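You operate a simulated robot arm through the tools that you are given. There is no shell and no other tool.

You run a simulated robot arm. Do the job below in one go: nothing can be reset, and whatever is moved stays where it is left.

Task
Size the end rail's short patch and lay the gold leaf on it.
Fine: oil size with the blue brush, leave the yellow brush; the cover slid to the wax and back over the size after; brush and sheet go back; leave the long patch. Set down upright: squat brush with blue handle.
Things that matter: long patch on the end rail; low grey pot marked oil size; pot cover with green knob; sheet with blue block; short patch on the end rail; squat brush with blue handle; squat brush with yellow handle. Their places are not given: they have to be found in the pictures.

It is judged by the outcome, as a careful person would: the job done as asked, and still so three seconds after it is handed in. It fails if anything else is knocked over, pushed out of place, dropped, spilled or broken. Lids that push on must go on centred and level and be pressed home; caps that screw on are set level and turned clockwise until they are tight. Flat cloth is picked up by pressing the open fingertips on it (5 to 10 N) and closing them slowly along it; thin cloth reads only 2 to 8 mm in the jaws.

Robot
A 7-joint arm with a two-finger parallel gripper, fixed in place. Base frame: the origin is at the foot of the arm, x ahead of it, y to its left, z up. Lengths are in m, angles in rad, forces in N, time in s.
With the tool pointing down near the work surface it reaches from about 0.24 to 0.66 m from the base axis. Its first joint turns from -2.897 to 2.897 rad. Payload 2.5 kg.
The tool frame sits at the grasp point between the pads (the TCP): z along the fingers, y along the line on which they close. The tips reach 0.03 m beyond it. Largest opening 0.094 m; finger width 0.028, thickness 0.01; the body of the gripper, 0.05 by 0.096 m, starts 0.055 m behind the TCP.
Orientation is told as [roll, pitch, yaw] about the base's x, y, z axes, in that order, counted from this pose: with the fingers straight down and closing along the base's y, the tool's x points along the base's -x, its y along +y and its z along -z.

Tools
- The arm moves only by the tool step_arm. Its arguments are lists of equal length, an entry for each row: "gripper": the closure, from 0 (fully open) to 1 (shut); "delta_pos": the shift along the base's x, y, z in m, a list of three; "rot": the turn, a rotation vector about the base's x, y, z in rad, a list of three. In form: {"gripper": [gripper, ...], "delta_pos": [[x, y, z], ...], "rot": [[wx, wy, wz], ...]}. A call has 1 to 20 rows; each row shifts and turns the commanded pose from where the row before left it. Rows are played at 5 a second. More than 0.05 m and 0.15 rad between two rows, or a gripper value outside its range, and nothing of the call is played. Where a pose cannot be reached the arm comes as near as it can. A force on the tool above 50 N (or 10 N above the force at the start of the call, whichever is more), or a blocked arm, ends the call early, and 0.2 s more pass. Each finger travels about 0.072 m/s and halts on what it meets, pressing with about 44 N; the grip force reading is that of the motor and also rises with nothing between the fingers. The clock runs only during rows and for 0.2 s after the last one: add rows that do not move to give the fingers time. The reply holds the time, the measured pose of the TCP, the force on the tool along the base axes, the opening and the grip force, in the units named above and with some noise, with the torque about the TCP (base axes, N m) and any sound that the robot's microphone picked up.
- Cameras (640 x 400 px; columns grow to the right, rows downward): "scene" is fixed at [0.2132, 0.4871, 0.5768]; the picture's right is [-0.82, -0.57, 0.00], its down [-0.38, 0.54, -0.75] and it looks along [0.43, -0.62, -0.66] (base axes); focal length 359 px, centre (320, 200). "wrist" rides on the gripper at [0.076, 0.014, -0.103] in the tool frame; the picture's right is [-0.18, 0.98, 0.00], its down [-0.75, -0.14, -0.64] and it looks along [-0.63, -0.12, 0.77] (tool axes); focal length 243 px, centre (320, 200).
- camera(camera): a new picture of that camera. It takes no simulated time.
- pixel_to_xyz(camera, pixels): there is no depth. For up to 12 entries [column, row, z] of the newest picture of that camera ("zoom" is the newest enlarged one), the place [x, y] in the base frame at which the ray of that pixel passes the height z, good to about 0.002 m, but the place of the scene camera against the robot may be out by one fixed shift of up to 0.018 m in any direction. It takes no simulated time.
- close_up(camera, box): a new picture of the part [left, top, right, bottom] of that camera's present view, enlarged. It takes no simulated time.
- finish_job(): hands the job in; it is judged then, once.

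Open the gripper and draw the arm clear of the work before you hand the job in, unless the task says otherwise.

The tools are called after "Call:" as a command line: name --argument value ..., lists and objects as JSON in quotes. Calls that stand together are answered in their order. step_arm: Moves the arm, as the interface text tells. Its arguments: {"type":"object","properties":{"gripper":{"type":"array"},"delta_pos":{"type":"array"},"rot":{"type":"array"}},"required":["gripper","delta_pos","rot"]} The other tools are called the same way: camera (camera) takes a picture; pixel_to_xyz (camera, pixels) gives the place at which the rays of pixels pass given heights; close_up (camera, box) takes an enlarged picture of a part of a camera's view; finish_job () hands the job in.

At the start:

```text
time_s: 0.0
ee_pos: [0.4022, -0.0302, 0.2458]
ee_rot: [0.0, 0.001, 0.0]
ft_force: [-0.1, 0.4, 0.2]
moment: [0.01, 0.0, 0.0]
grip_width: 0.0941
finger_force: 0.1
```

scene: 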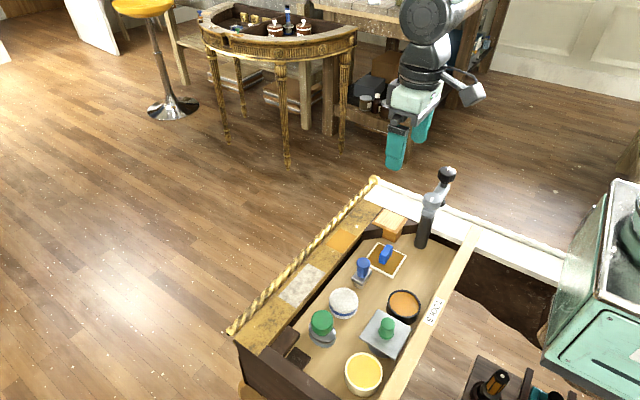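
wrist: 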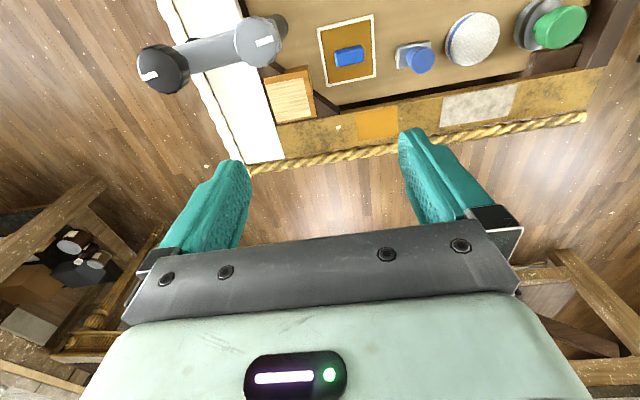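

The scene picture shows the tray with the rail at columns 230-380 and pots, brushes and sheet at rows 240-390. I take enlarged views to identify each thing.

Call:
close_up --camera "scene" --box '[220, 160, 480, 400]'

Call:
close_up --camera "wrist" --box '[140, 0, 640, 180]'

Call:
close_up --camera "scene" --box '[320, 280, 480, 400]'

```text
1.67 times, centred on (350, 280) of scene
```

zoom: 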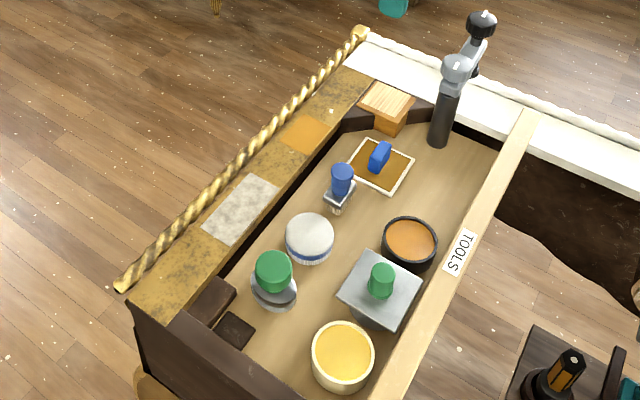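

```text
1.28 times, centred on (390, 90) of wrist
```

zoom: 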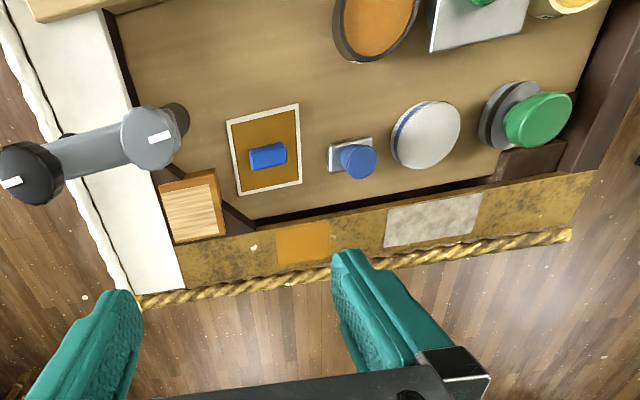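

```text
3.33 times, centred on (400, 340) of scene
```

zoom: 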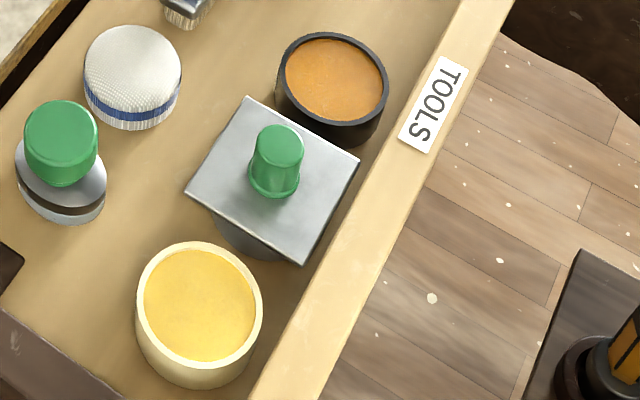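

The short orange patch is near scene (341,240), the long grey-white patch near (302,286), and the covered pot near (385,332). I ask for places at several heights to learn the scale before moving to look for markings and the yellow brush.

Call:
pixel_to_xyz --camera "scene" --pixels '[[341, 240, 0.0], [341, 240, 0.1], [302, 286, 0.0], [302, 286, 0.1], [385, 332, 0.0], [385, 332, 0.1], [386, 256, 0.0], [386, 256, 0.1], [363, 372, 0.0], [363, 372, 0.1], [490, 385, 0.0], [362, 278, 0.0]]'

Call:
pixel_to_xyz --camera "wrist" --pixels '[[376, 122, 0.0], [376, 122, 0.05], [376, 122, 0.1], [480, 104, 0.0], [480, 104, 0.05], [480, 104, 0.1], [348, 55, 0.0], [348, 55, 0.05], [416, 60, 0.0], [416, 60, 0.05], [560, 25, 0.0], [560, 25, 0.05]]'

```text
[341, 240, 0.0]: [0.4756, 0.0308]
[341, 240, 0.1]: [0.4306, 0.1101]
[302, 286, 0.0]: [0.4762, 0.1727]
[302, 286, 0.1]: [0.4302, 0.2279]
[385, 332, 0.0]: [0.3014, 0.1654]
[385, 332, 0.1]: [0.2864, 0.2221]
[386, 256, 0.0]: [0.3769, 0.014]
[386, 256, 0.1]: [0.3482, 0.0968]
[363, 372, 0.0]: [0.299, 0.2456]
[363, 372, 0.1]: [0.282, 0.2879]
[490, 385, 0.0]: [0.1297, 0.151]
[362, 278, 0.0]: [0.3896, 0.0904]
```

```text
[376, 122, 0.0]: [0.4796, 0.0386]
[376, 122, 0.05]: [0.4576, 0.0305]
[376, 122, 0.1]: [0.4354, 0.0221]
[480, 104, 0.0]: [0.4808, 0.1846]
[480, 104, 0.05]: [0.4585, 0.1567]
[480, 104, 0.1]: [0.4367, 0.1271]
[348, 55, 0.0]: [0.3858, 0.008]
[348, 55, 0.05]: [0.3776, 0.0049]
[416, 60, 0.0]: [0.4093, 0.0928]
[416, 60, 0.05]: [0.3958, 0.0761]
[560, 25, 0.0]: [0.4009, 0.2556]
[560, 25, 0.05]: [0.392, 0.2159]
```

The wrist view and scene view agree with a tray near z≈0, x 0.27–0.48, y 0–0.3. I raise the arm and yaw a quarter turn so the wrist camera looks along +y over the tray.

Call:
step_arm --gripper '[0, 0, 0, 0, 0, 0, 0, 0, 0, 0, 0, 0]' --delta_pos '[[0, 0, 0.03], [0, 0, 0.03], [0, 0, 0.03], [-0.005, 0, 0.02], [-0.005, 0, 0], [-0.005, 0, 0], [-0.005, 0, 0], [-0.005, 0, 0], [-0.005, 0, 0], [-0.005, 0, 0], [-0.005, 0, 0], [0, 0, 0]]' --rot '[[0, 0, 0.143], [0, 0, 0.143], [0, 0, 0.143], [0, 0, 0.143], [0, 0, 0.143], [0, 0, 0.143], [0, 0, 0.143], [0, 0, 0.143], [0, 0, 0.143], [0, 0, 0.143], [0, 0, 0.141], [0, 0, 0]]'

Call:
camera --camera "wrist"

```text
time_s: 2.6
ee_pos: [0.362, -0.0295, 0.3568]
ee_rot: [0.002, 0.0, 1.572]
ft_force: [0.1, 0.9, -0.1]
moment: [-0.01, 0.01, 0.0]
grip_width: 0.0941
finger_force: 0.1
```

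```text
taken
```

wrist: 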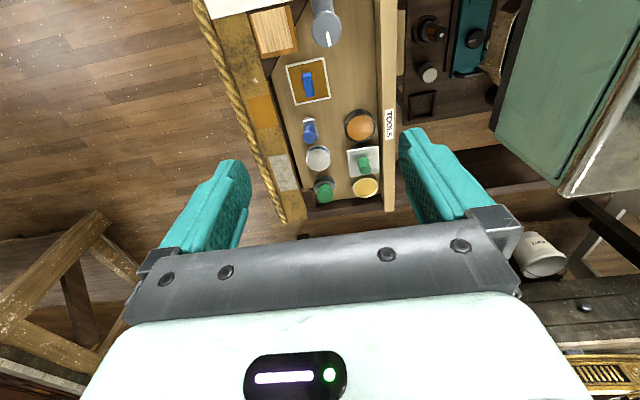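

Call:
close_up --camera "wrist" --box '[230, 90, 430, 215]'

Call:
close_up --camera "wrist" --box '[380, 0, 540, 110]'

Call:
close_up --camera "scene" --box '[440, 160, 640, 400]'

```text
3.20 times, centred on (330, 152) of wrist
```

zoom: 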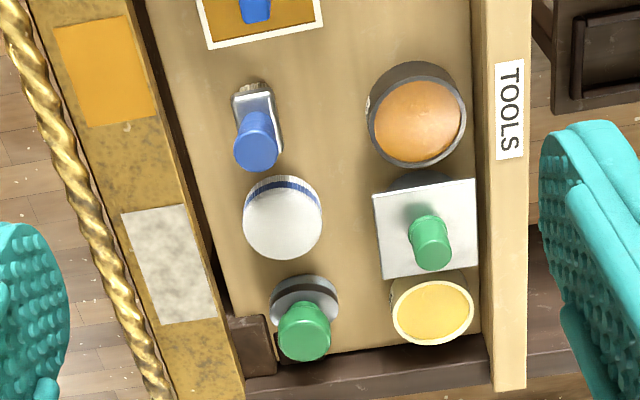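

```text
3.64 times, centred on (460, 55) of wrist
```

zoom: 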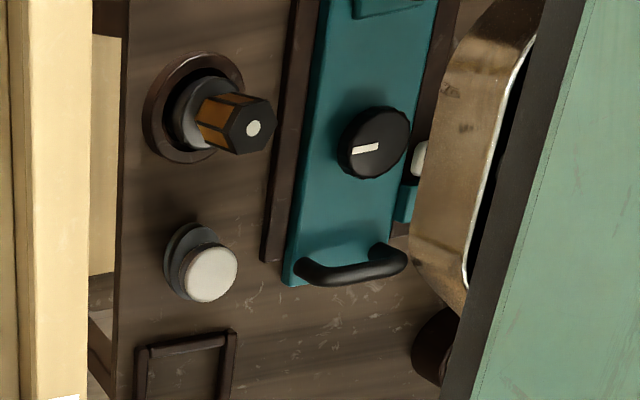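

```text
1.67 times, centred on (540, 280) of scene
```

zoom: 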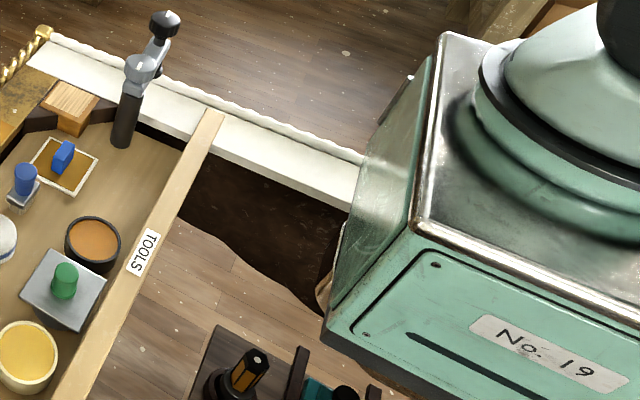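

The tools show no yellow brush or wax mark yet; the covered pot sits between an orange pot and a yellow pot. I turn on to yaw 180° over the rail so the wrist camera looks back at the pots from the far side.

Call:
step_arm --gripper '[0, 0, 0, 0, 0, 0, 0, 0, 0, 0, 0, 0]' --delta_pos '[[0.012, 0.02, -0.01], [0.012, 0.02, -0.01], [0.012, 0.02, -0.01], [0.012, 0.02, -0.01], [0.012, 0.02, -0.01], [0.012, 0.02, -0.01], [0.012, 0.02, -0.01], [0.012, 0.02, -0.01], [0.012, 0.02, -0.01], [0.012, 0.01, -0.01], [0.01, 0, 0], [0, 0, 0]]' --rot '[[0, 0, 0.143], [0, 0, 0.143], [0, 0, 0.143], [0, 0, 0.143], [0, 0, 0.143], [0, 0, 0.143], [0, 0, 0.143], [0, 0, 0.143], [0, 0, 0.143], [0, 0, 0.143], [0, 0, 0.141], [0, 0, 0]]'

Call:
camera --camera "wrist"

Call:
close_up --camera "wrist" --box '[130, 20, 510, 200]'

```text
time_s: 5.2
ee_pos: [0.4933, 0.1598, 0.2565]
ee_rot: [0.0, 0.0, -3.142]
ft_force: [-0.2, 0.5, 0.6]
moment: [0.0, 0.03, 0.0]
grip_width: 0.094
finger_force: 0.0
```

```text
taken
```

wrist: 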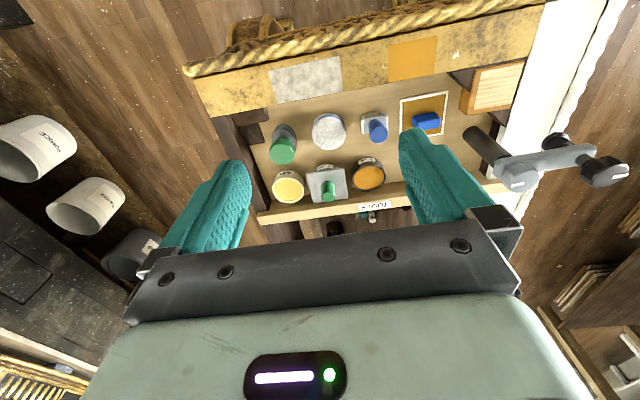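

```text
1.68 times, centred on (320, 110) of wrist
```

zoom: 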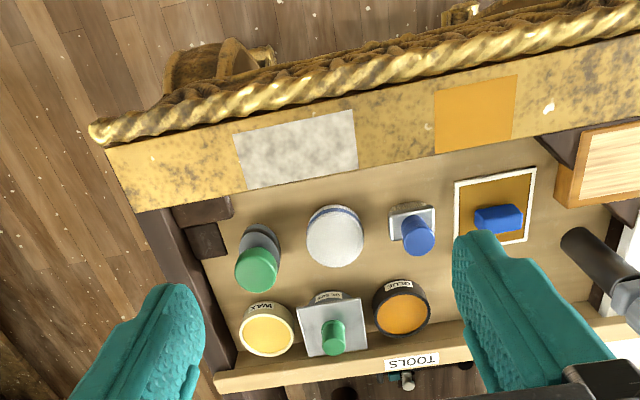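

Labels face +x on the pots (near wrist columns 285–370, row 170). I zoom on them and on the rest of the tray.

Call:
close_up --camera "wrist" --box '[260, 140, 400, 215]'

Call:
close_up --camera "wrist" --box '[255, 90, 455, 175]'

Call:
close_up --camera "wrist" --box '[0, 90, 200, 290]'

Call:
camera --camera "scene"

```text
4.57 times, centred on (330, 178) of wrist
```

zoom: 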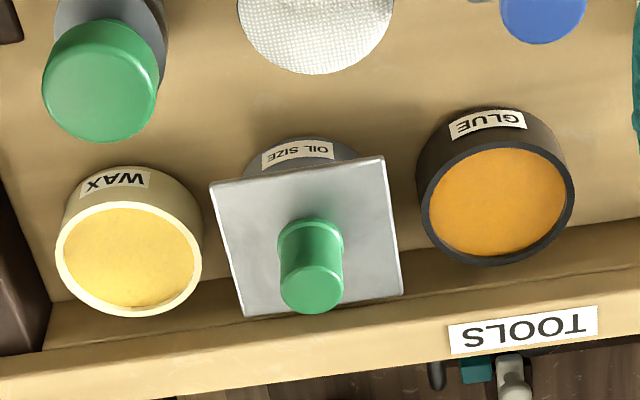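

```text
3.20 times, centred on (355, 132) of wrist
```

zoom: 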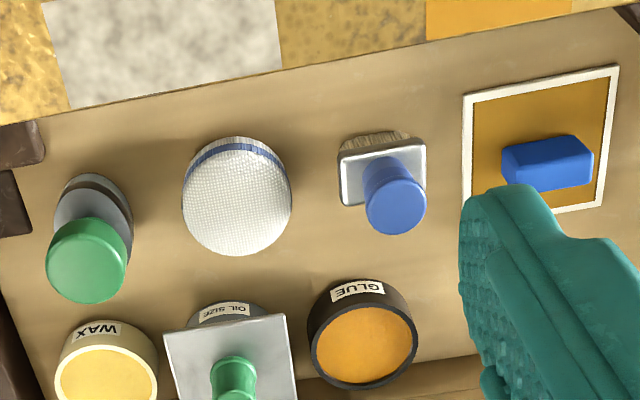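

```text
2.00 times, centred on (100, 190) of wrist
```

zoom: 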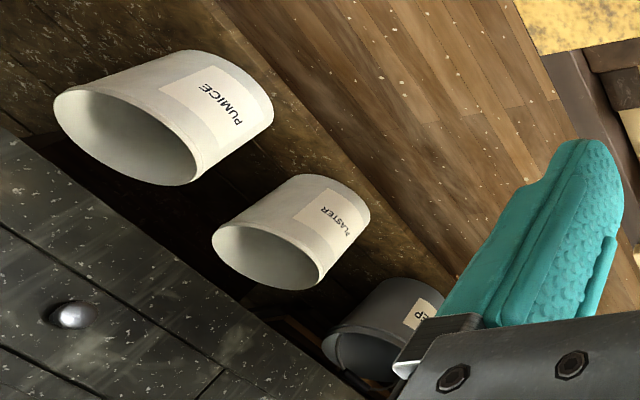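

```text
taken
```

scene: 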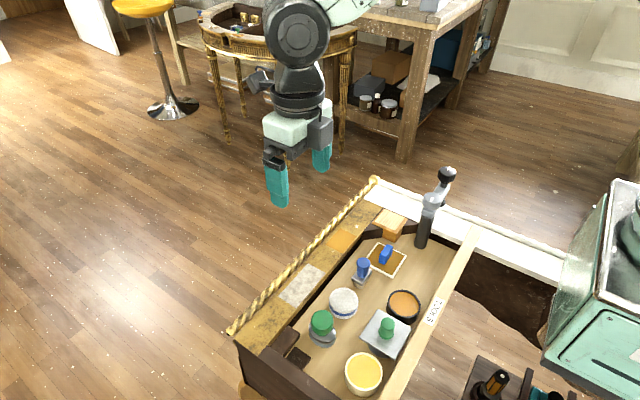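

Marks are readable: WAX is the yellow pot, OIL SIZE the covered pot, GLUE the orange one. I query rays for the key points of this wrist picture at two heights for triangulation.

Call:
pixel_to_xyz --camera "wrist" --pixels '[[378.4, 134.5, 0.0], [378.4, 134.5, 0.05], [374.7, 124, 0.0], [374.7, 124, 0.05], [426, 121, 0.0], [426, 121, 0.05], [328, 197.7, 0.0], [328, 197.7, 0.05], [288, 190.7, 0.0], [288, 190.7, 0.05], [368.7, 177.3, 0.0], [368.7, 177.3, 0.05]]'

Call:
pixel_to_xyz --camera "wrist" --pixels '[[388.9, 45.9, 0.0], [437, 36.4, 0.0], [434, 72, 0.0], [388.3, 82.1, 0.0], [388.9, 45.9, 0.05], [434, 72, 0.05], [305.9, 174.3, 0.03], [343.8, 168.6, 0.03], [347.9, 198.4, 0.03], [313.4, 203.4, 0.03], [305.9, 174.3, 0.0], [347.9, 198.4, 0.0]]'

```text
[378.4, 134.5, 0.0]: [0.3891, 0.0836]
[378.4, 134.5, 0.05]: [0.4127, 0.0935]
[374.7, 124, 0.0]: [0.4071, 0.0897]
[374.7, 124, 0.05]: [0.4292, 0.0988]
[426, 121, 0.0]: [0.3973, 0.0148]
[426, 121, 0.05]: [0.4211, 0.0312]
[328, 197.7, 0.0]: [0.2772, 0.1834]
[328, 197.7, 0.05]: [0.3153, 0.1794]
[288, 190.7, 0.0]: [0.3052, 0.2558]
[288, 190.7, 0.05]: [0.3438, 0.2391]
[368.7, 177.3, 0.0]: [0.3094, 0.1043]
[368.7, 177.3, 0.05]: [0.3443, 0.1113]
```

```text
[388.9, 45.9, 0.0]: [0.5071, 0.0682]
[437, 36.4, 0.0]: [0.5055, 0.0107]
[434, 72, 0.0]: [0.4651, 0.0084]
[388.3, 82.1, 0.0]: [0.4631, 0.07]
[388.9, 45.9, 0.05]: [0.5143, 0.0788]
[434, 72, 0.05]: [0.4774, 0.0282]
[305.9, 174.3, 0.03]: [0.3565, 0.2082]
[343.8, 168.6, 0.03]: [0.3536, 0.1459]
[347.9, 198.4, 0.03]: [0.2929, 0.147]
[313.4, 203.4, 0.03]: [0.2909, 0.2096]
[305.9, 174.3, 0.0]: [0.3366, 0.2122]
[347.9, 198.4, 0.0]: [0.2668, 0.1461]
```

Triangulating against the first wrist picture puts the rail top near z≈0 and the tray floor a bit below. I go lower over the tray for nearer, more accurate views.

Call:
step_arm --gripper '[0, 0, 0, 0, 0, 0]' --delta_pos '[[-0.008, 0.005, -0.025], [-0.008, 0.005, -0.025], [-0.008, 0.005, -0.025], [-0.009, 0.005, -0.025], [0, 0, 0], [0, 0, 0]]' --rot '[[0, 0, 0], [0, 0, 0], [0, 0, 0], [0, 0, 0], [0, 0, 0], [0, 0, 0]]'

Call:
camera --camera "wrist"

Call:
close_up --camera "wrist" --box '[200, 60, 420, 240]'

```text
time_s: 6.6
ee_pos: [0.4598, 0.1806, 0.1565]
ee_rot: [-0.001, 0.0, 3.14]
ft_force: [-0.3, 0.3, -0.4]
moment: [0.01, -0.01, 0.04]
grip_width: 0.0941
finger_force: 0.0
```

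```text
taken
```

wrist: 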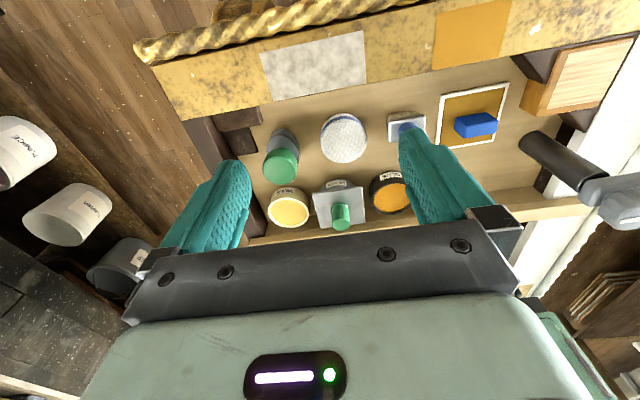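

```text
2.22 times, centred on (310, 150) of wrist
```

zoom: 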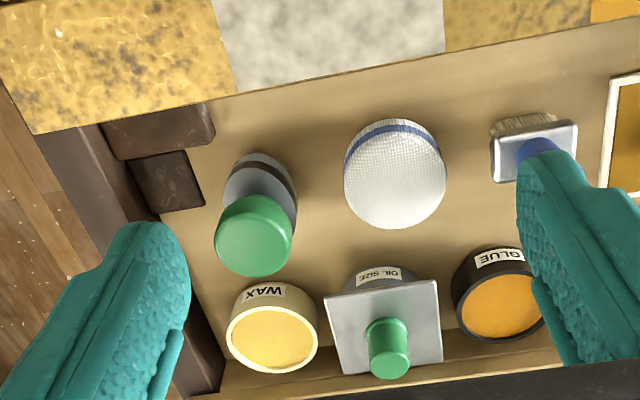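

Here the plate's corners, knob top and wax rim are clear in the zoom. I query them at two heights.

Call:
pixel_to_xyz --camera "zoom" --pixels '[[389, 364, 0.0], [389, 364, 0.04], [325, 295, 0.0], [325, 295, 0.02], [438, 280, 0.0], [442, 363, 0.0], [340, 374, 0.0], [273, 338, 0.0], [273, 338, 0.02], [227, 338, 0.0], [319, 335, 0.0], [273, 372, 0.0]]'

Call:
step_arm --gripper '[0, 0, 0, 0, 0, 0, 0, 0, 0, 0, 0, 0, 0]' --delta_pos '[[-0.01, 0, 0], [-0.012, -0.01, 0], [-0.012, -0.01, 0], [-0.012, -0.01, 0], [-0.012, -0.01, 0], [-0.012, -0.01, 0], [-0.012, -0.01, 0], [-0.012, -0.01, 0], [-0.012, -0.01, 0], [-0.012, -0.01, 0], [-0.012, -0.01, 0], [0, 0, 0], [0, 0, 0]]' --rot '[[0, 0, -0.143], [0, 0, -0.143], [0, 0, -0.143], [0, 0, -0.143], [0, 0, -0.143], [0, 0, -0.143], [0, 0, -0.143], [0, 0, -0.143], [0, 0, -0.143], [0, 0, -0.143], [0, 0, -0.141], [0, 0, 0], [0, 0, 0]]'

Call:
camera --camera "wrist"

```text
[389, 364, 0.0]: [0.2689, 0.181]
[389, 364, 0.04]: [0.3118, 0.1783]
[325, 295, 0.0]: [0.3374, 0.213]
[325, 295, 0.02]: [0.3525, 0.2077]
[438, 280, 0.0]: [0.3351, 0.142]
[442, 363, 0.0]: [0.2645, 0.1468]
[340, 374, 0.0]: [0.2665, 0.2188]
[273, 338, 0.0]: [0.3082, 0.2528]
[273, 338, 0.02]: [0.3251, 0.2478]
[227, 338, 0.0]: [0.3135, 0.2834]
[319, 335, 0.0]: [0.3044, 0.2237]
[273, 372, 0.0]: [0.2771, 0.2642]
```

```text
time_s: 9.4
ee_pos: [0.33, 0.0793, 0.1567]
ee_rot: [-0.001, 0.001, 1.569]
ft_force: [-0.4, 0.3, 1.2]
moment: [-0.01, -0.01, 0.03]
grip_width: 0.0943
finger_force: 0.0
```

```text
taken
```

wrist: 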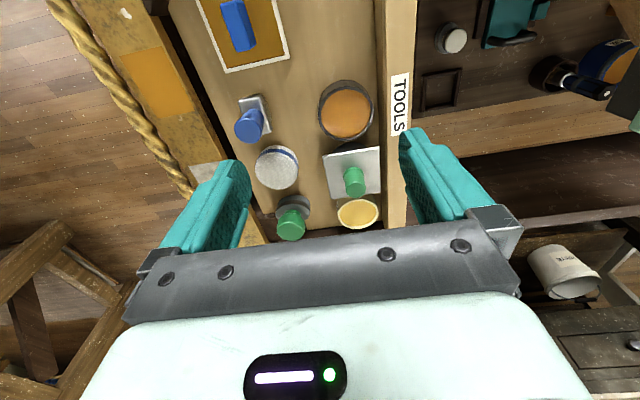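

From this side the brush, sheet block, plate and knob are all in view. I zoom for triangulation.

Call:
close_up --camera "wrist" --box '[220, 80, 420, 240]'

```text
2.50 times, centred on (320, 160) of wrist
```

zoom: 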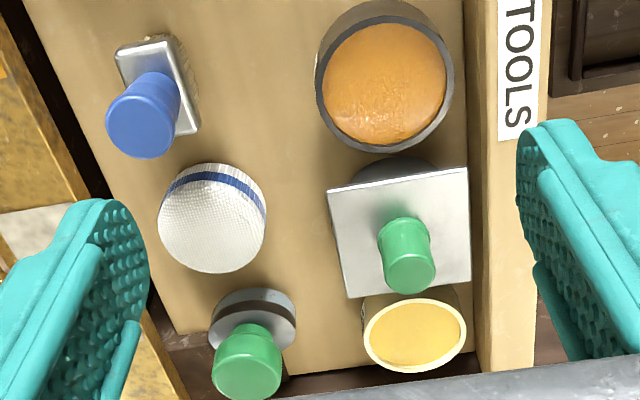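

Call:
pixel_to_xyz --camera "zoom" --pixels '[[410, 274, 0.0], [410, 274, 0.04], [327, 189, 0.0], [327, 189, 0.02], [467, 167, 0.0], [471, 281, 0.0], [345, 298, 0.0], [415, 336, 0.0], [415, 336, 0.02], [138, 131, 0.0], [138, 131, 0.04], [157, 87, 0.0]]'

Call:
pixel_to_xyz --camera "wrist" --pixels '[[240, 24, 0.0], [240, 24, -0.04], [227, 73, -0.03], [291, 57, -0.03], [275, 0, -0.03], [122, 56, 0.0], [173, 46, 0.0], [194, 110, 0.0], [155, 120, 0.0], [358, 214, 0.0], [380, 212, 0.0], [338, 214, 0.0]]'

```text
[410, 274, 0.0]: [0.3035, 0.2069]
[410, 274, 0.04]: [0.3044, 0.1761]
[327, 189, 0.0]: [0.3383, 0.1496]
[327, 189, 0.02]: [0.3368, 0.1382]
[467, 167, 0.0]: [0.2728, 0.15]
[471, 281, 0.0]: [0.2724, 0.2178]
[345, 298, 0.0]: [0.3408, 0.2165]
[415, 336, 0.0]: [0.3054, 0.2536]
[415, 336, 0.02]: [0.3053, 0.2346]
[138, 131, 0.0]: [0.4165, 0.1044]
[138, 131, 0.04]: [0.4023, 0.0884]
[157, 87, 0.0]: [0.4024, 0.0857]
```

```text
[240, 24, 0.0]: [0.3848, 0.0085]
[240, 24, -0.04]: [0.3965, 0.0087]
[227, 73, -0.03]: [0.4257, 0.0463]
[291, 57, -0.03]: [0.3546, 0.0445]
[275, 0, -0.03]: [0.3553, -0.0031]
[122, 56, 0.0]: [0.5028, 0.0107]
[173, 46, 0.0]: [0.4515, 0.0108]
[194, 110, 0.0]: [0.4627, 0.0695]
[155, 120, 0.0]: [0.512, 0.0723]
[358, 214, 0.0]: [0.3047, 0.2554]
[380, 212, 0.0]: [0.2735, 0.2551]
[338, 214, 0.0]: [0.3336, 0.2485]
```

Triangulated: knob top ≈(0.3045,0.179,0.035), plate top z≈0.006, wax rim ≈(0.3055,0.2535) at z≈0; brush handle axis ≈(0.405,0.090), top z≈0.03; sheet block ≈(0.389,0.009). I part-close the fingers and move above the cover knob, keeping this yaw.

Call:
step_arm --gripper '[0.5, 0.5, 0.5, 0.5, 0.5, 0.5]' --delta_pos '[[-0.005, 0.025, 0], [-0.005, 0.025, 0], [-0.005, 0.025, -0.025], [-0.0105, 0.0247, -0.025], [0, 0, 0], [0, 0, 0]]' --rot '[[0, 0, 0], [0, 0, 0], [0, 0, 0], [0, 0, 0], [0, 0, 0], [0, 0, 0]]'

Call:
camera --camera "wrist"

Call:
close_up --camera "scene" --box '[280, 220, 480, 400]'

```text
time_s: 10.8
ee_pos: [0.3048, 0.1793, 0.1063]
ee_rot: [-0.002, 0.0, 1.571]
ft_force: [-0.9, 0.4, -0.1]
moment: [-0.01, -0.03, -0.02]
grip_width: 0.047
finger_force: 0.0
```

```text
taken
```

wrist: 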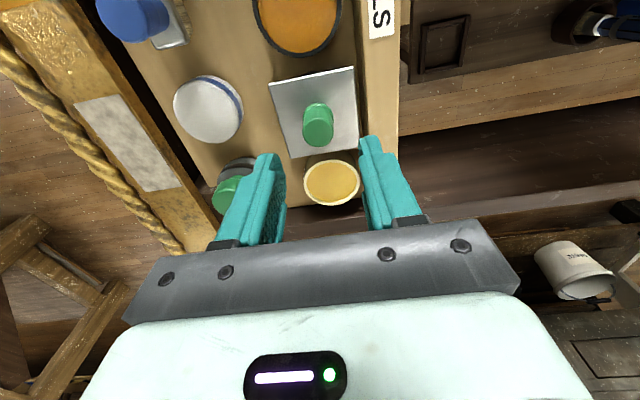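

```text
2.22 times, centred on (380, 310) of scene
```

zoom: 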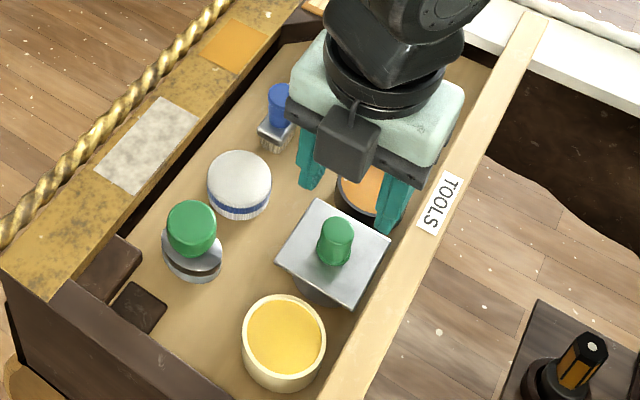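

The knob top appears at wrist (319,110)–(318,140); I check its place at z=0.035 along with the wax rim and plate edges before descending.

Call:
pixel_to_xyz --camera "wrist" --pixels '[[318, 133, 0.035], [318, 133, 0.03], [332, 183, 0.0], [306, 183, 0.0], [359, 182, 0.0], [332, 205, 0.0], [332, 161, 0.0], [269, 82, 0.006], [353, 67, 0.006], [358, 150, 0.006], [289, 158, 0.006], [361, 120, 0.01]]'

```text
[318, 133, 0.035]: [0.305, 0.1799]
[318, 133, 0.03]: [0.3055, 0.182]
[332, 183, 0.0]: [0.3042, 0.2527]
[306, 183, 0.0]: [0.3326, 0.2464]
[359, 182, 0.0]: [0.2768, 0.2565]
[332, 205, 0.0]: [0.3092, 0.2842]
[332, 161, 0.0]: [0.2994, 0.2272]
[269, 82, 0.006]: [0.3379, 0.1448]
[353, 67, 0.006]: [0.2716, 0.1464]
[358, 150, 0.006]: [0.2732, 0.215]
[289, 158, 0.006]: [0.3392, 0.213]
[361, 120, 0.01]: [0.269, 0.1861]
```

The knob centre reads (0.305,0.180), matching the TCP. I descend so the tips stop about 5 mm above the plate, and close on the knob.

Call:
step_arm --gripper '[0.5, 0.5, 0.5, 0.5, 0.5, 0.6, 0.7, 0.85, 1, 1, 1]' --delta_pos '[[0, 0.0005, -0.02], [0, 0, -0.02], [0, 0, -0.015], [0, 0, -0.009], [0, 0, 0], [0, 0, 0], [0, 0, 0], [0, 0, 0], [0, 0, 0], [0, 0, 0], [0, 0, 0]]' --rot '[[0, 0, 0], [0, 0, 0], [0, 0, 0], [0, 0, 0], [0, 0, 0], [0, 0, 0], [0, 0, 0], [0, 0, 0], [0, 0, 0], [0, 0, 0], [0, 0, 0]]'

Call:
close_up --camera "scene" --box '[280, 220, 480, 400]'

Call:
camera --camera "wrist"

```text
time_s: 13.2
ee_pos: [0.3062, 0.1803, 0.0429]
ee_rot: [-0.005, -0.003, 1.569]
ft_force: [31.0, -0.2, -14.3]
moment: [-0.03, -0.05, 0.0]
grip_width: 0.0228
finger_force: 44.8
```

```text
2.22 times, centred on (380, 310) of scene
```

zoom: 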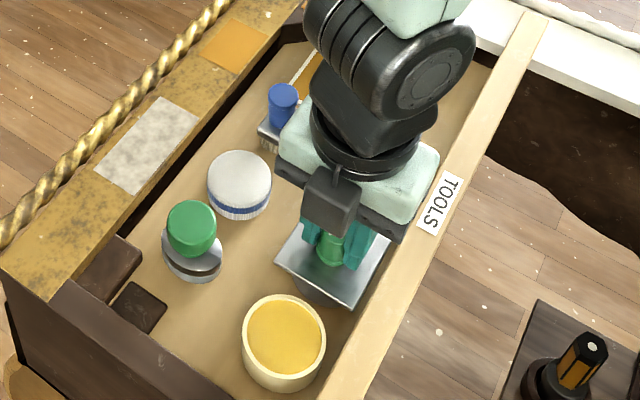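

```text
taken
```

wrist: 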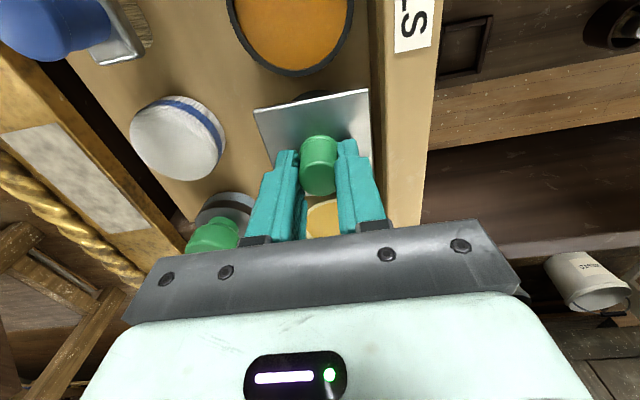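

The grip is on at 22.8 mm but the tool feels +31 N in x, so my command sits ~1.5 mm short of the knob. I ease over +x to relieve it before lifting.

Call:
step_arm --gripper '[1, 1, 1]' --delta_pos '[[0.001, 0, 0], [0.0005, 0, 0], [0, 0, 0]]' --rot '[[0, 0, 0], [0, 0, 0], [0, 0, 0]]'

```text
time_s: 14.0
ee_pos: [0.3072, 0.1799, 0.0433]
ee_rot: [-0.003, 0.0, 1.572]
ft_force: [20.7, 0.0, 4.0]
moment: [0.35, 0.05, 0.02]
grip_width: 0.023
finger_force: 45.3
```

Force fell to 20.7 N with 1.5 mm; I go on easing by 2 mm more and read.

Call:
step_arm --gripper '[1, 1, 1, 1]' --delta_pos '[[0.001, 0, 0], [0.001, 0, 0], [0, 0, 0], [0, 0, 0]]' --rot '[[0, 0, 0], [0, 0, 0], [0, 0, 0], [0, 0, 0]]'

```text
time_s: 15.0
ee_pos: [0.3058, 0.1815, 0.0425]
ee_rot: [0.002, 0.001, 1.572]
ft_force: [-7.3, 0.7, 37.1]
moment: [0.05, -0.36, 0.0]
grip_width: 0.0223
finger_force: 44.7
```

Readings shifted: x force near zero but +37 N upward on the tool. I look before doing anything else.

Call:
close_up --camera "scene" --box '[310, 270, 450, 390]'

Call:
close_up --camera "wrist" --box '[220, 60, 420, 240]'

Call:
step_arm --gripper '[1]' --delta_pos '[[0, 0, 0]]' --rot '[[0, 0, 0]]'

```text
3.33 times, centred on (380, 330) of scene
```

zoom: 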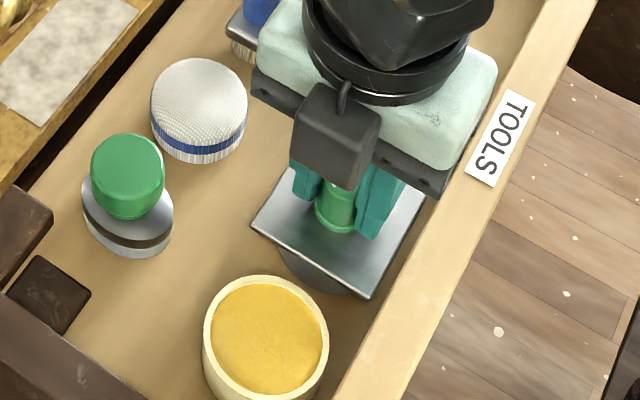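

```text
2.22 times, centred on (320, 150) of wrist
```

zoom: 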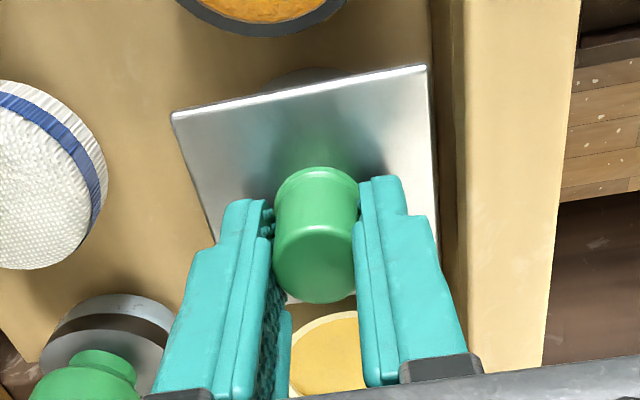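

```text
time_s: 15.4
ee_pos: [0.3042, 0.1809, 0.0435]
ee_rot: [0.001, 0.002, 1.57]
ft_force: [-15.1, -0.1, 36.1]
moment: [0.06, -0.16, 0.0]
grip_width: 0.0227
finger_force: 45.0
```

Now x is -15 N and z +36 N, so I overshot a little. I ease back 1 mm and start a gentle lift.

Call:
step_arm --gripper '[1, 1, 1, 1]' --delta_pos '[[-0.001, 0, 0.001], [0, 0, 0.002], [0, 0, 0.002], [0, 0, 0]]' --rot '[[0, 0, 0], [0, 0, 0], [0, 0, 0], [0, 0, 0]]'

```text
time_s: 16.4
ee_pos: [0.3055, 0.1789, 0.0466]
ee_rot: [0.002, 0.003, 1.568]
ft_force: [1.5, 0.6, -35.9]
moment: [-0.11, -0.52, 0.01]
grip_width: 0.0229
finger_force: 45.2
```

Now the tool is pulled down with 36 N after a 5 mm lift command; I look whether the plate has risen at all.

Call:
close_up --camera "scene" --box '[310, 270, 450, 390]'

Call:
close_up --camera "wrist" --box '[220, 60, 420, 240]'

Call:
step_arm --gripper '[1]' --delta_pos '[[0, 0, 0]]' --rot '[[0, 0, 0]]'

```text
3.33 times, centred on (380, 330) of scene
```

zoom: 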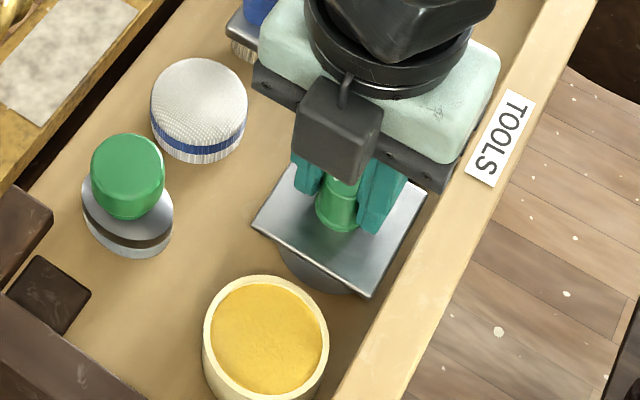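

```text
2.22 times, centred on (320, 150) of wrist
```

zoom: 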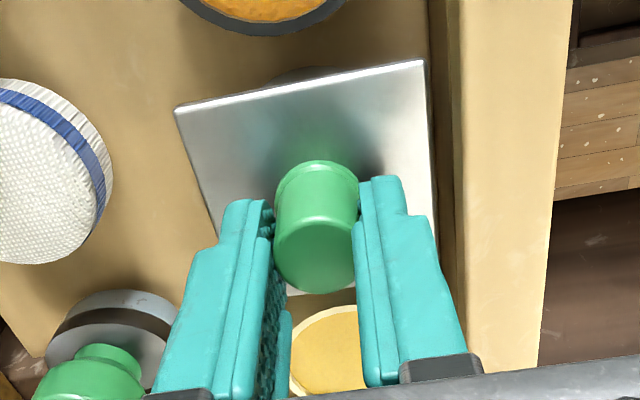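

```text
time_s: 16.8
ee_pos: [0.3063, 0.1786, 0.0478]
ee_rot: [0.004, 0.0, 1.572]
ft_force: [0.6, 0.1, -37.1]
moment: [-0.13, -0.5, -0.03]
grip_width: 0.023
finger_force: 45.1
```

The plate stayed down while the fingers crept up the knob: the cover only slides. I go back down 5 mm and slide gently along +y toward the wax.

Call:
step_arm --gripper '[1, 1, 1, 1, 1]' --delta_pos '[[0, 0, -0.003], [0, 0, 0], [0, 0.003, 0], [0, 0.003, 0], [0, 0, 0]]' --rot '[[0, 0, 0], [0, 0, 0], [0, 0, 0], [0, 0, 0], [0, 0, 0]]'

Call:
close_up --camera "scene" --box '[310, 270, 450, 390]'

```text
time_s: 18.0
ee_pos: [0.3061, 0.1859, 0.0455]
ee_rot: [0.0, -0.003, 1.57]
ft_force: [-17.9, 0.3, 36.6]
moment: [0.1, 1.0, 0.01]
grip_width: 0.0228
finger_force: 45.4
```

```text
3.33 times, centred on (380, 330) of scene
```

zoom: 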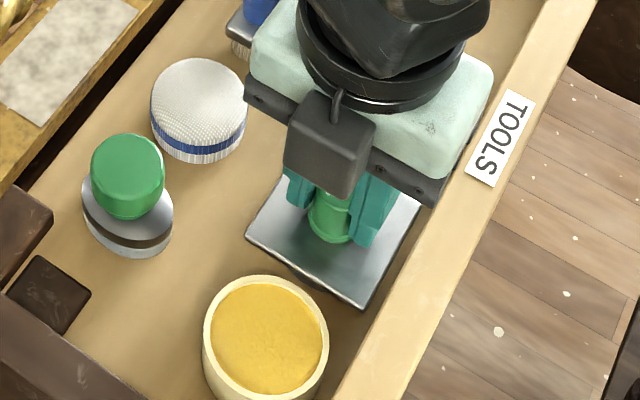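

The plate slid about 6 mm with no resistance in y. I ease z +1.5 mm and x −1 mm to centre, then slide on toward y≈0.25.

Call:
step_arm --gripper '[1, 1, 1, 1, 1]' --delta_pos '[[-0.001, 0, 0.0015], [0, 0.006, 0], [0, 0.006, 0], [0, 0.006, 0], [0, 0, 0]]' --rot '[[0, 0, 0], [0, 0, 0], [0, 0, 0], [0, 0, 0], [0, 0, 0]]'

```text
time_s: 19.2
ee_pos: [0.3067, 0.2036, 0.0454]
ee_rot: [0.0, -0.001, 1.567]
ft_force: [13.8, -0.3, -36.8]
moment: [-0.09, 0.2, -0.04]
grip_width: 0.0231
finger_force: 44.9
```

Sliding is free in y. I trim z −0.7 mm and x +0.5 mm and continue the slide.

Call:
step_arm --gripper '[1, 1, 1, 1, 1, 1]' --delta_pos '[[0.0005, 0, -0.0007], [0, 0.008, 0], [0, 0.008, 0], [0, 0.008, 0], [0, 0.008, 0], [0, 0, 0]]' --rot '[[0, 0, 0], [0, 0, 0], [0, 0, 0], [0, 0, 0], [0, 0, 0], [0, 0, 0]]'

Call:
close_up --camera "scene" --box '[310, 270, 450, 390]'

Call:
camera --camera "wrist"

```text
time_s: 20.6
ee_pos: [0.305, 0.2365, 0.0463]
ee_rot: [-0.003, 0.0, 1.572]
ft_force: [17.4, -0.2, -5.6]
moment: [-0.37, 0.11, 0.0]
grip_width: 0.0229
finger_force: 45.0
```

```text
3.33 times, centred on (380, 330) of scene
```

zoom: 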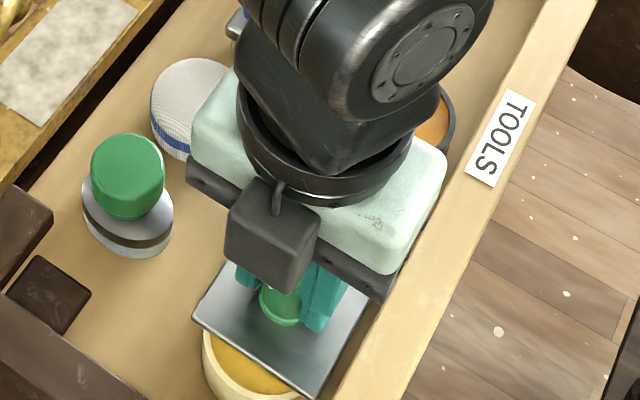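

```text
taken
```

wrist: 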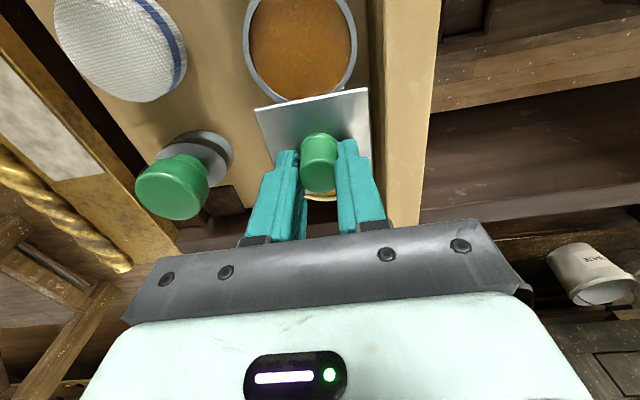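

The size pot (grey rim, brown content) is opening. I slide the last 18 mm to centre the cover over the wax.

Call:
step_arm --gripper '[1, 1, 1, 1, 1, 1]' --delta_pos '[[0.0005, 0, 0], [0, 0.006, 0], [0, 0.006, 0], [0, 0.004, 0], [0, 0.002, 0], [0, 0, 0]]' --rot '[[0, 0, 0], [0, 0, 0], [0, 0, 0], [0, 0, 0], [0, 0, 0], [0, 0, 0]]'

Call:
close_up --camera "scene" --box '[310, 270, 450, 390]'

Call:
camera --camera "wrist"

```text
time_s: 22.0
ee_pos: [0.3071, 0.2544, 0.0461]
ee_rot: [0.0, -0.001, 1.573]
ft_force: [2.8, 1.0, 2.7]
moment: [0.06, -0.6, -0.03]
grip_width: 0.0229
finger_force: 45.1
```

```text
3.33 times, centred on (380, 330) of scene
```

zoom: 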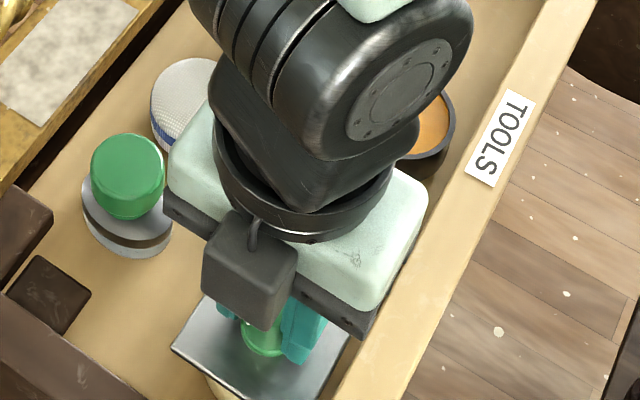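

```text
taken
```

wrist: 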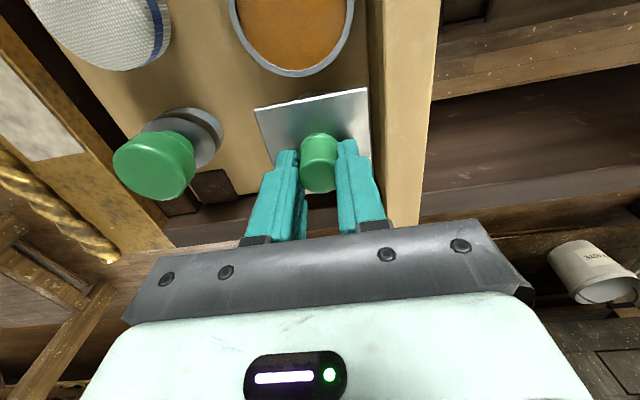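

The size pot is fully open, cover over the wax with forces near zero. I release, rise, and move back to view the opened pot.

Call:
step_arm --gripper '[0.8, 0.65, 0.5, 0.5, 0.5, 0.5, 0.5, 0.5, 0.5, 0.5, 0.5]' --delta_pos '[[0, 0, 0], [0, 0, 0], [0, 0, 0], [0, 0, 0], [0, 0, 0.03], [0, 0, 0.03], [0, -0.03, 0.03], [0.005, -0.04, 0.01], [0.01, -0.04, 0.005], [0.01, -0.04, 0], [0, 0, 0]]' --rot '[[0, 0, 0], [0, 0, 0], [0, 0, 0], [0, 0, 0], [0, 0, 0], [0, 0, 0], [0, 0, 0], [0, 0, 0], [0, 0, 0], [0, 0, 0], [0, 0, 0]]'

Call:
camera --camera "wrist"

Call:
close_up --camera "wrist" --box '[200, 60, 420, 240]'

Call:
close_up --camera "scene" --box '[290, 220, 450, 400]'

```text
time_s: 24.4
ee_pos: [0.3299, 0.104, 0.1509]
ee_rot: [0.0, 0.0, 1.57]
ft_force: [-0.4, 0.2, -0.1]
moment: [-0.04, -0.02, -0.01]
grip_width: 0.0469
finger_force: 0.0
```

```text
taken
```

wrist: 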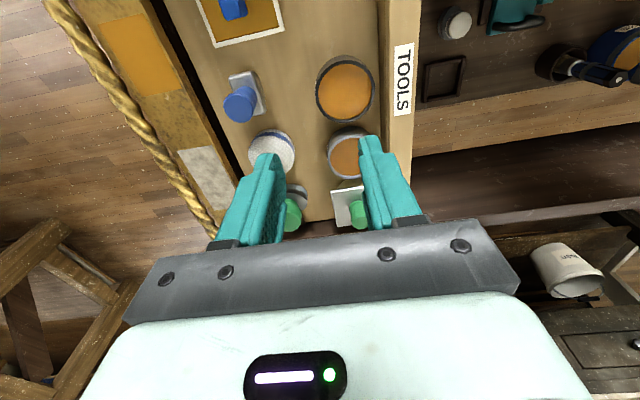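

```text
2.22 times, centred on (310, 150) of wrist
```

zoom: 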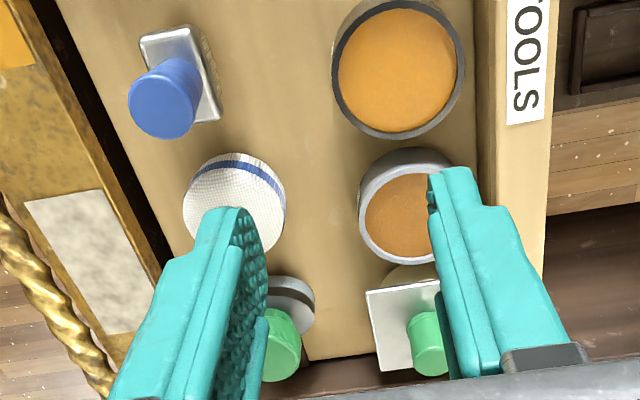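

```text
2.22 times, centred on (370, 310) of scene
```

zoom: 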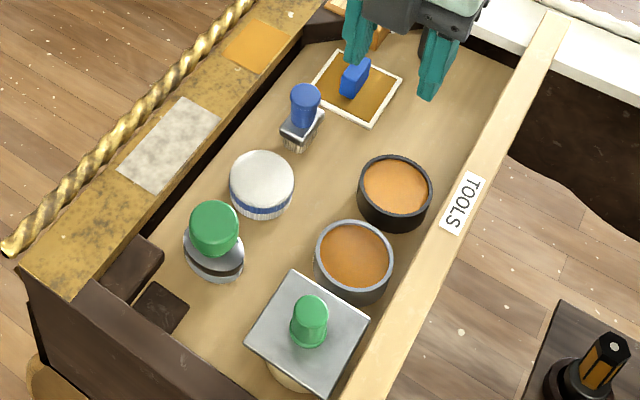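

The cover sits over the wax and the size pot shows brown size. I move back a bit to view brush and sheet, first checking the grey clamp's place from the scene view.

Call:
camera --camera "scene"

Call:
pixel_to_xyz --camera "scene" --pixels '[[421, 246, -0.03], [421, 246, 0.0], [428, 205, 0.05], [428, 205, 0.1], [447, 174, 0.1], [447, 174, 0.15], [391, 225, 0.0], [391, 225, 0.02]]'

Call:
pixel_to_xyz --camera "zoom" --pixels '[[354, 255, 0.0]]'

Call:
pixel_to_xyz --camera "wrist" --pixels '[[346, 152, 0.0], [239, 107, 0.03], [239, 107, 0.0], [244, 89, -0.01], [234, 10, -0.018]]'

```text
taken
```

scene: 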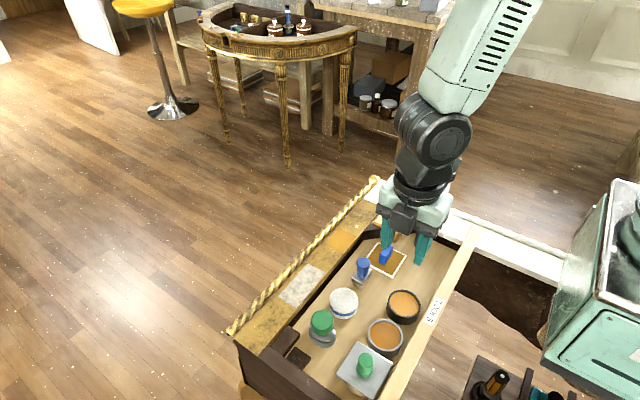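

```text
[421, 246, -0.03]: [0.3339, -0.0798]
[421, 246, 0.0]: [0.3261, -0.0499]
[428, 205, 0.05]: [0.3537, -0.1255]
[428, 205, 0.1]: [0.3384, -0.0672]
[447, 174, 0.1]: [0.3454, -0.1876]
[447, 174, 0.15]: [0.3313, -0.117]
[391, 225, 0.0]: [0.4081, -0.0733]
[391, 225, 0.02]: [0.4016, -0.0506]
```

```text
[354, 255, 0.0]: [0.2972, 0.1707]
```

```text
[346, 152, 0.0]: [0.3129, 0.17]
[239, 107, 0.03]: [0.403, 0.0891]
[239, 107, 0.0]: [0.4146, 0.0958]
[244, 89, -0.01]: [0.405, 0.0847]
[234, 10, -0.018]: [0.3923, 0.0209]
```

The clamp stands at y≲−0.06, clear of my work. I zoom closely on the brush to judge the handle's lower end before grasping.

Call:
close_up --camera "scene" --box '[320, 235, 410, 300]'

Call:
close_up --camera "wrist" --box '[200, 50, 300, 130]'

```text
6.15 times, centred on (365, 268) of scene
```

zoom: 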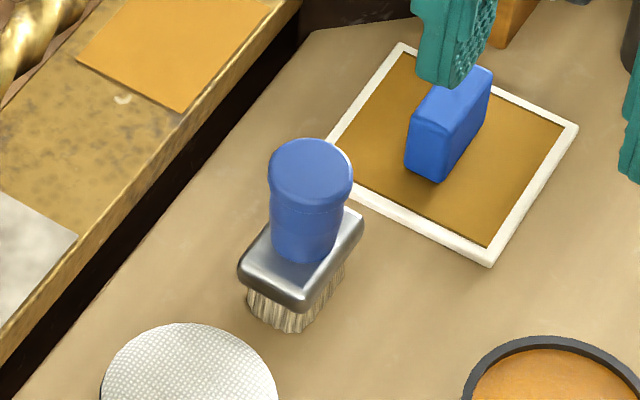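

```text
5.00 times, centred on (250, 90) of wrist
```

zoom: 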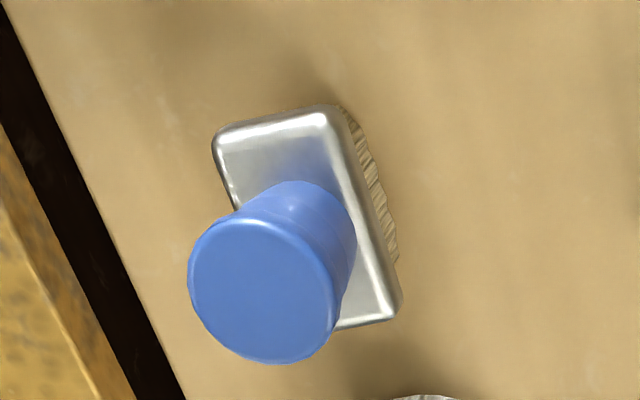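

Handle is round, about 24 mm, over a 26×40 mm ferrule. I query ferrule corners now and then move above the brush for a second view.

Call:
pixel_to_xyz --camera "zoom" --pixels '[[215, 138, 0.0], [215, 138, -0.02], [330, 108, 0.0], [330, 108, -0.02], [401, 312, 0.0], [401, 312, -0.02], [262, 290, 0.0], [262, 290, 0.03]]'

Call:
step_arm --gripper '[0.5, 0.5, 0.5, 0.5]' --delta_pos '[[0.025, -0.005, -0.01], [0.025, -0.005, -0.015], [0.024, -0.004, -0.015], [0, 0, 0]]' --rot '[[0, 0, 0], [0, 0, 0], [0, 0, 0], [0, 0, 0]]'

Call:
close_up --camera "wrist" --box '[220, 40, 420, 200]'

```text
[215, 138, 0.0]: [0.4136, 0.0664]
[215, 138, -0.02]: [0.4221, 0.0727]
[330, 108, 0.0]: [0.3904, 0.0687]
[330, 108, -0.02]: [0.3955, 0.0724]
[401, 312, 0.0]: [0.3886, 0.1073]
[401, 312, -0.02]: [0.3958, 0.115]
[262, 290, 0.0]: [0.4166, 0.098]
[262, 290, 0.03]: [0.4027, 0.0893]
```

```text
time_s: 25.4
ee_pos: [0.4058, 0.0885, 0.1101]
ee_rot: [0.001, 0.0, 1.572]
ft_force: [0.9, 0.1, 0.8]
moment: [0.0, 0.01, 0.0]
grip_width: 0.0471
finger_force: 0.1
```

```text
2.50 times, centred on (320, 120) of wrist
```

zoom: 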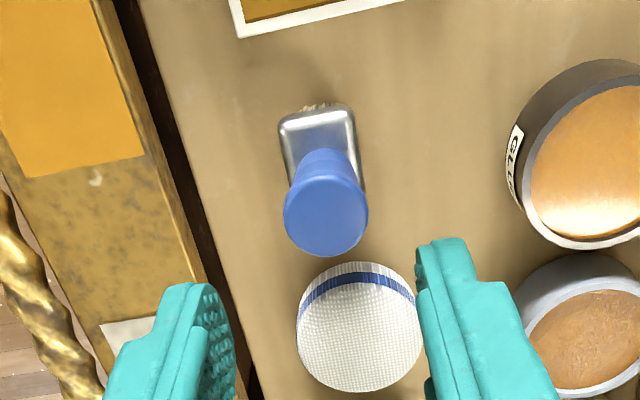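

Call:
pixel_to_xyz --camera "zoom" --pixels '[[325, 213, 0.03], [325, 213, 0.0], [279, 125, 0.0], [279, 125, -0.02], [353, 105, 0.0], [353, 105, -0.02], [238, 37, 0.0], [238, 37, -0.03], [407, -2, -0.03], [160, 130, 0.0]]'

```text
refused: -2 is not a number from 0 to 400
```

The last query was refused for one pixel out of range; I repeat it with valid pixels on brush top (325,213) and ferrule corners.

Call:
pixel_to_xyz --camera "zoom" --pixels '[[325, 213, 0.03], [325, 213, 0.0], [279, 125, 0.0], [279, 125, -0.02], [353, 105, 0.0], [353, 105, -0.02], [238, 37, 0.0], [238, 37, -0.03], [25, 178, 0.0], [142, 155, 0.0], [285, 205, 0.03], [368, 205, 0.03]]'

```text
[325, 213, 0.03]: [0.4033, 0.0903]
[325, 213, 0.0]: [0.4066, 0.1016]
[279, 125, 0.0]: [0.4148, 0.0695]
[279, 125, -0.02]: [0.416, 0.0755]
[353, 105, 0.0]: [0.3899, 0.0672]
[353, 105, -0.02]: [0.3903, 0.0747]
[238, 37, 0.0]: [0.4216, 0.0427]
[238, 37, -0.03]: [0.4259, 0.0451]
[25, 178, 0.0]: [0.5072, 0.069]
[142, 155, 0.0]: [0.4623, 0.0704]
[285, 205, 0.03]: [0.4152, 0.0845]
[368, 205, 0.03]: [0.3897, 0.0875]
```

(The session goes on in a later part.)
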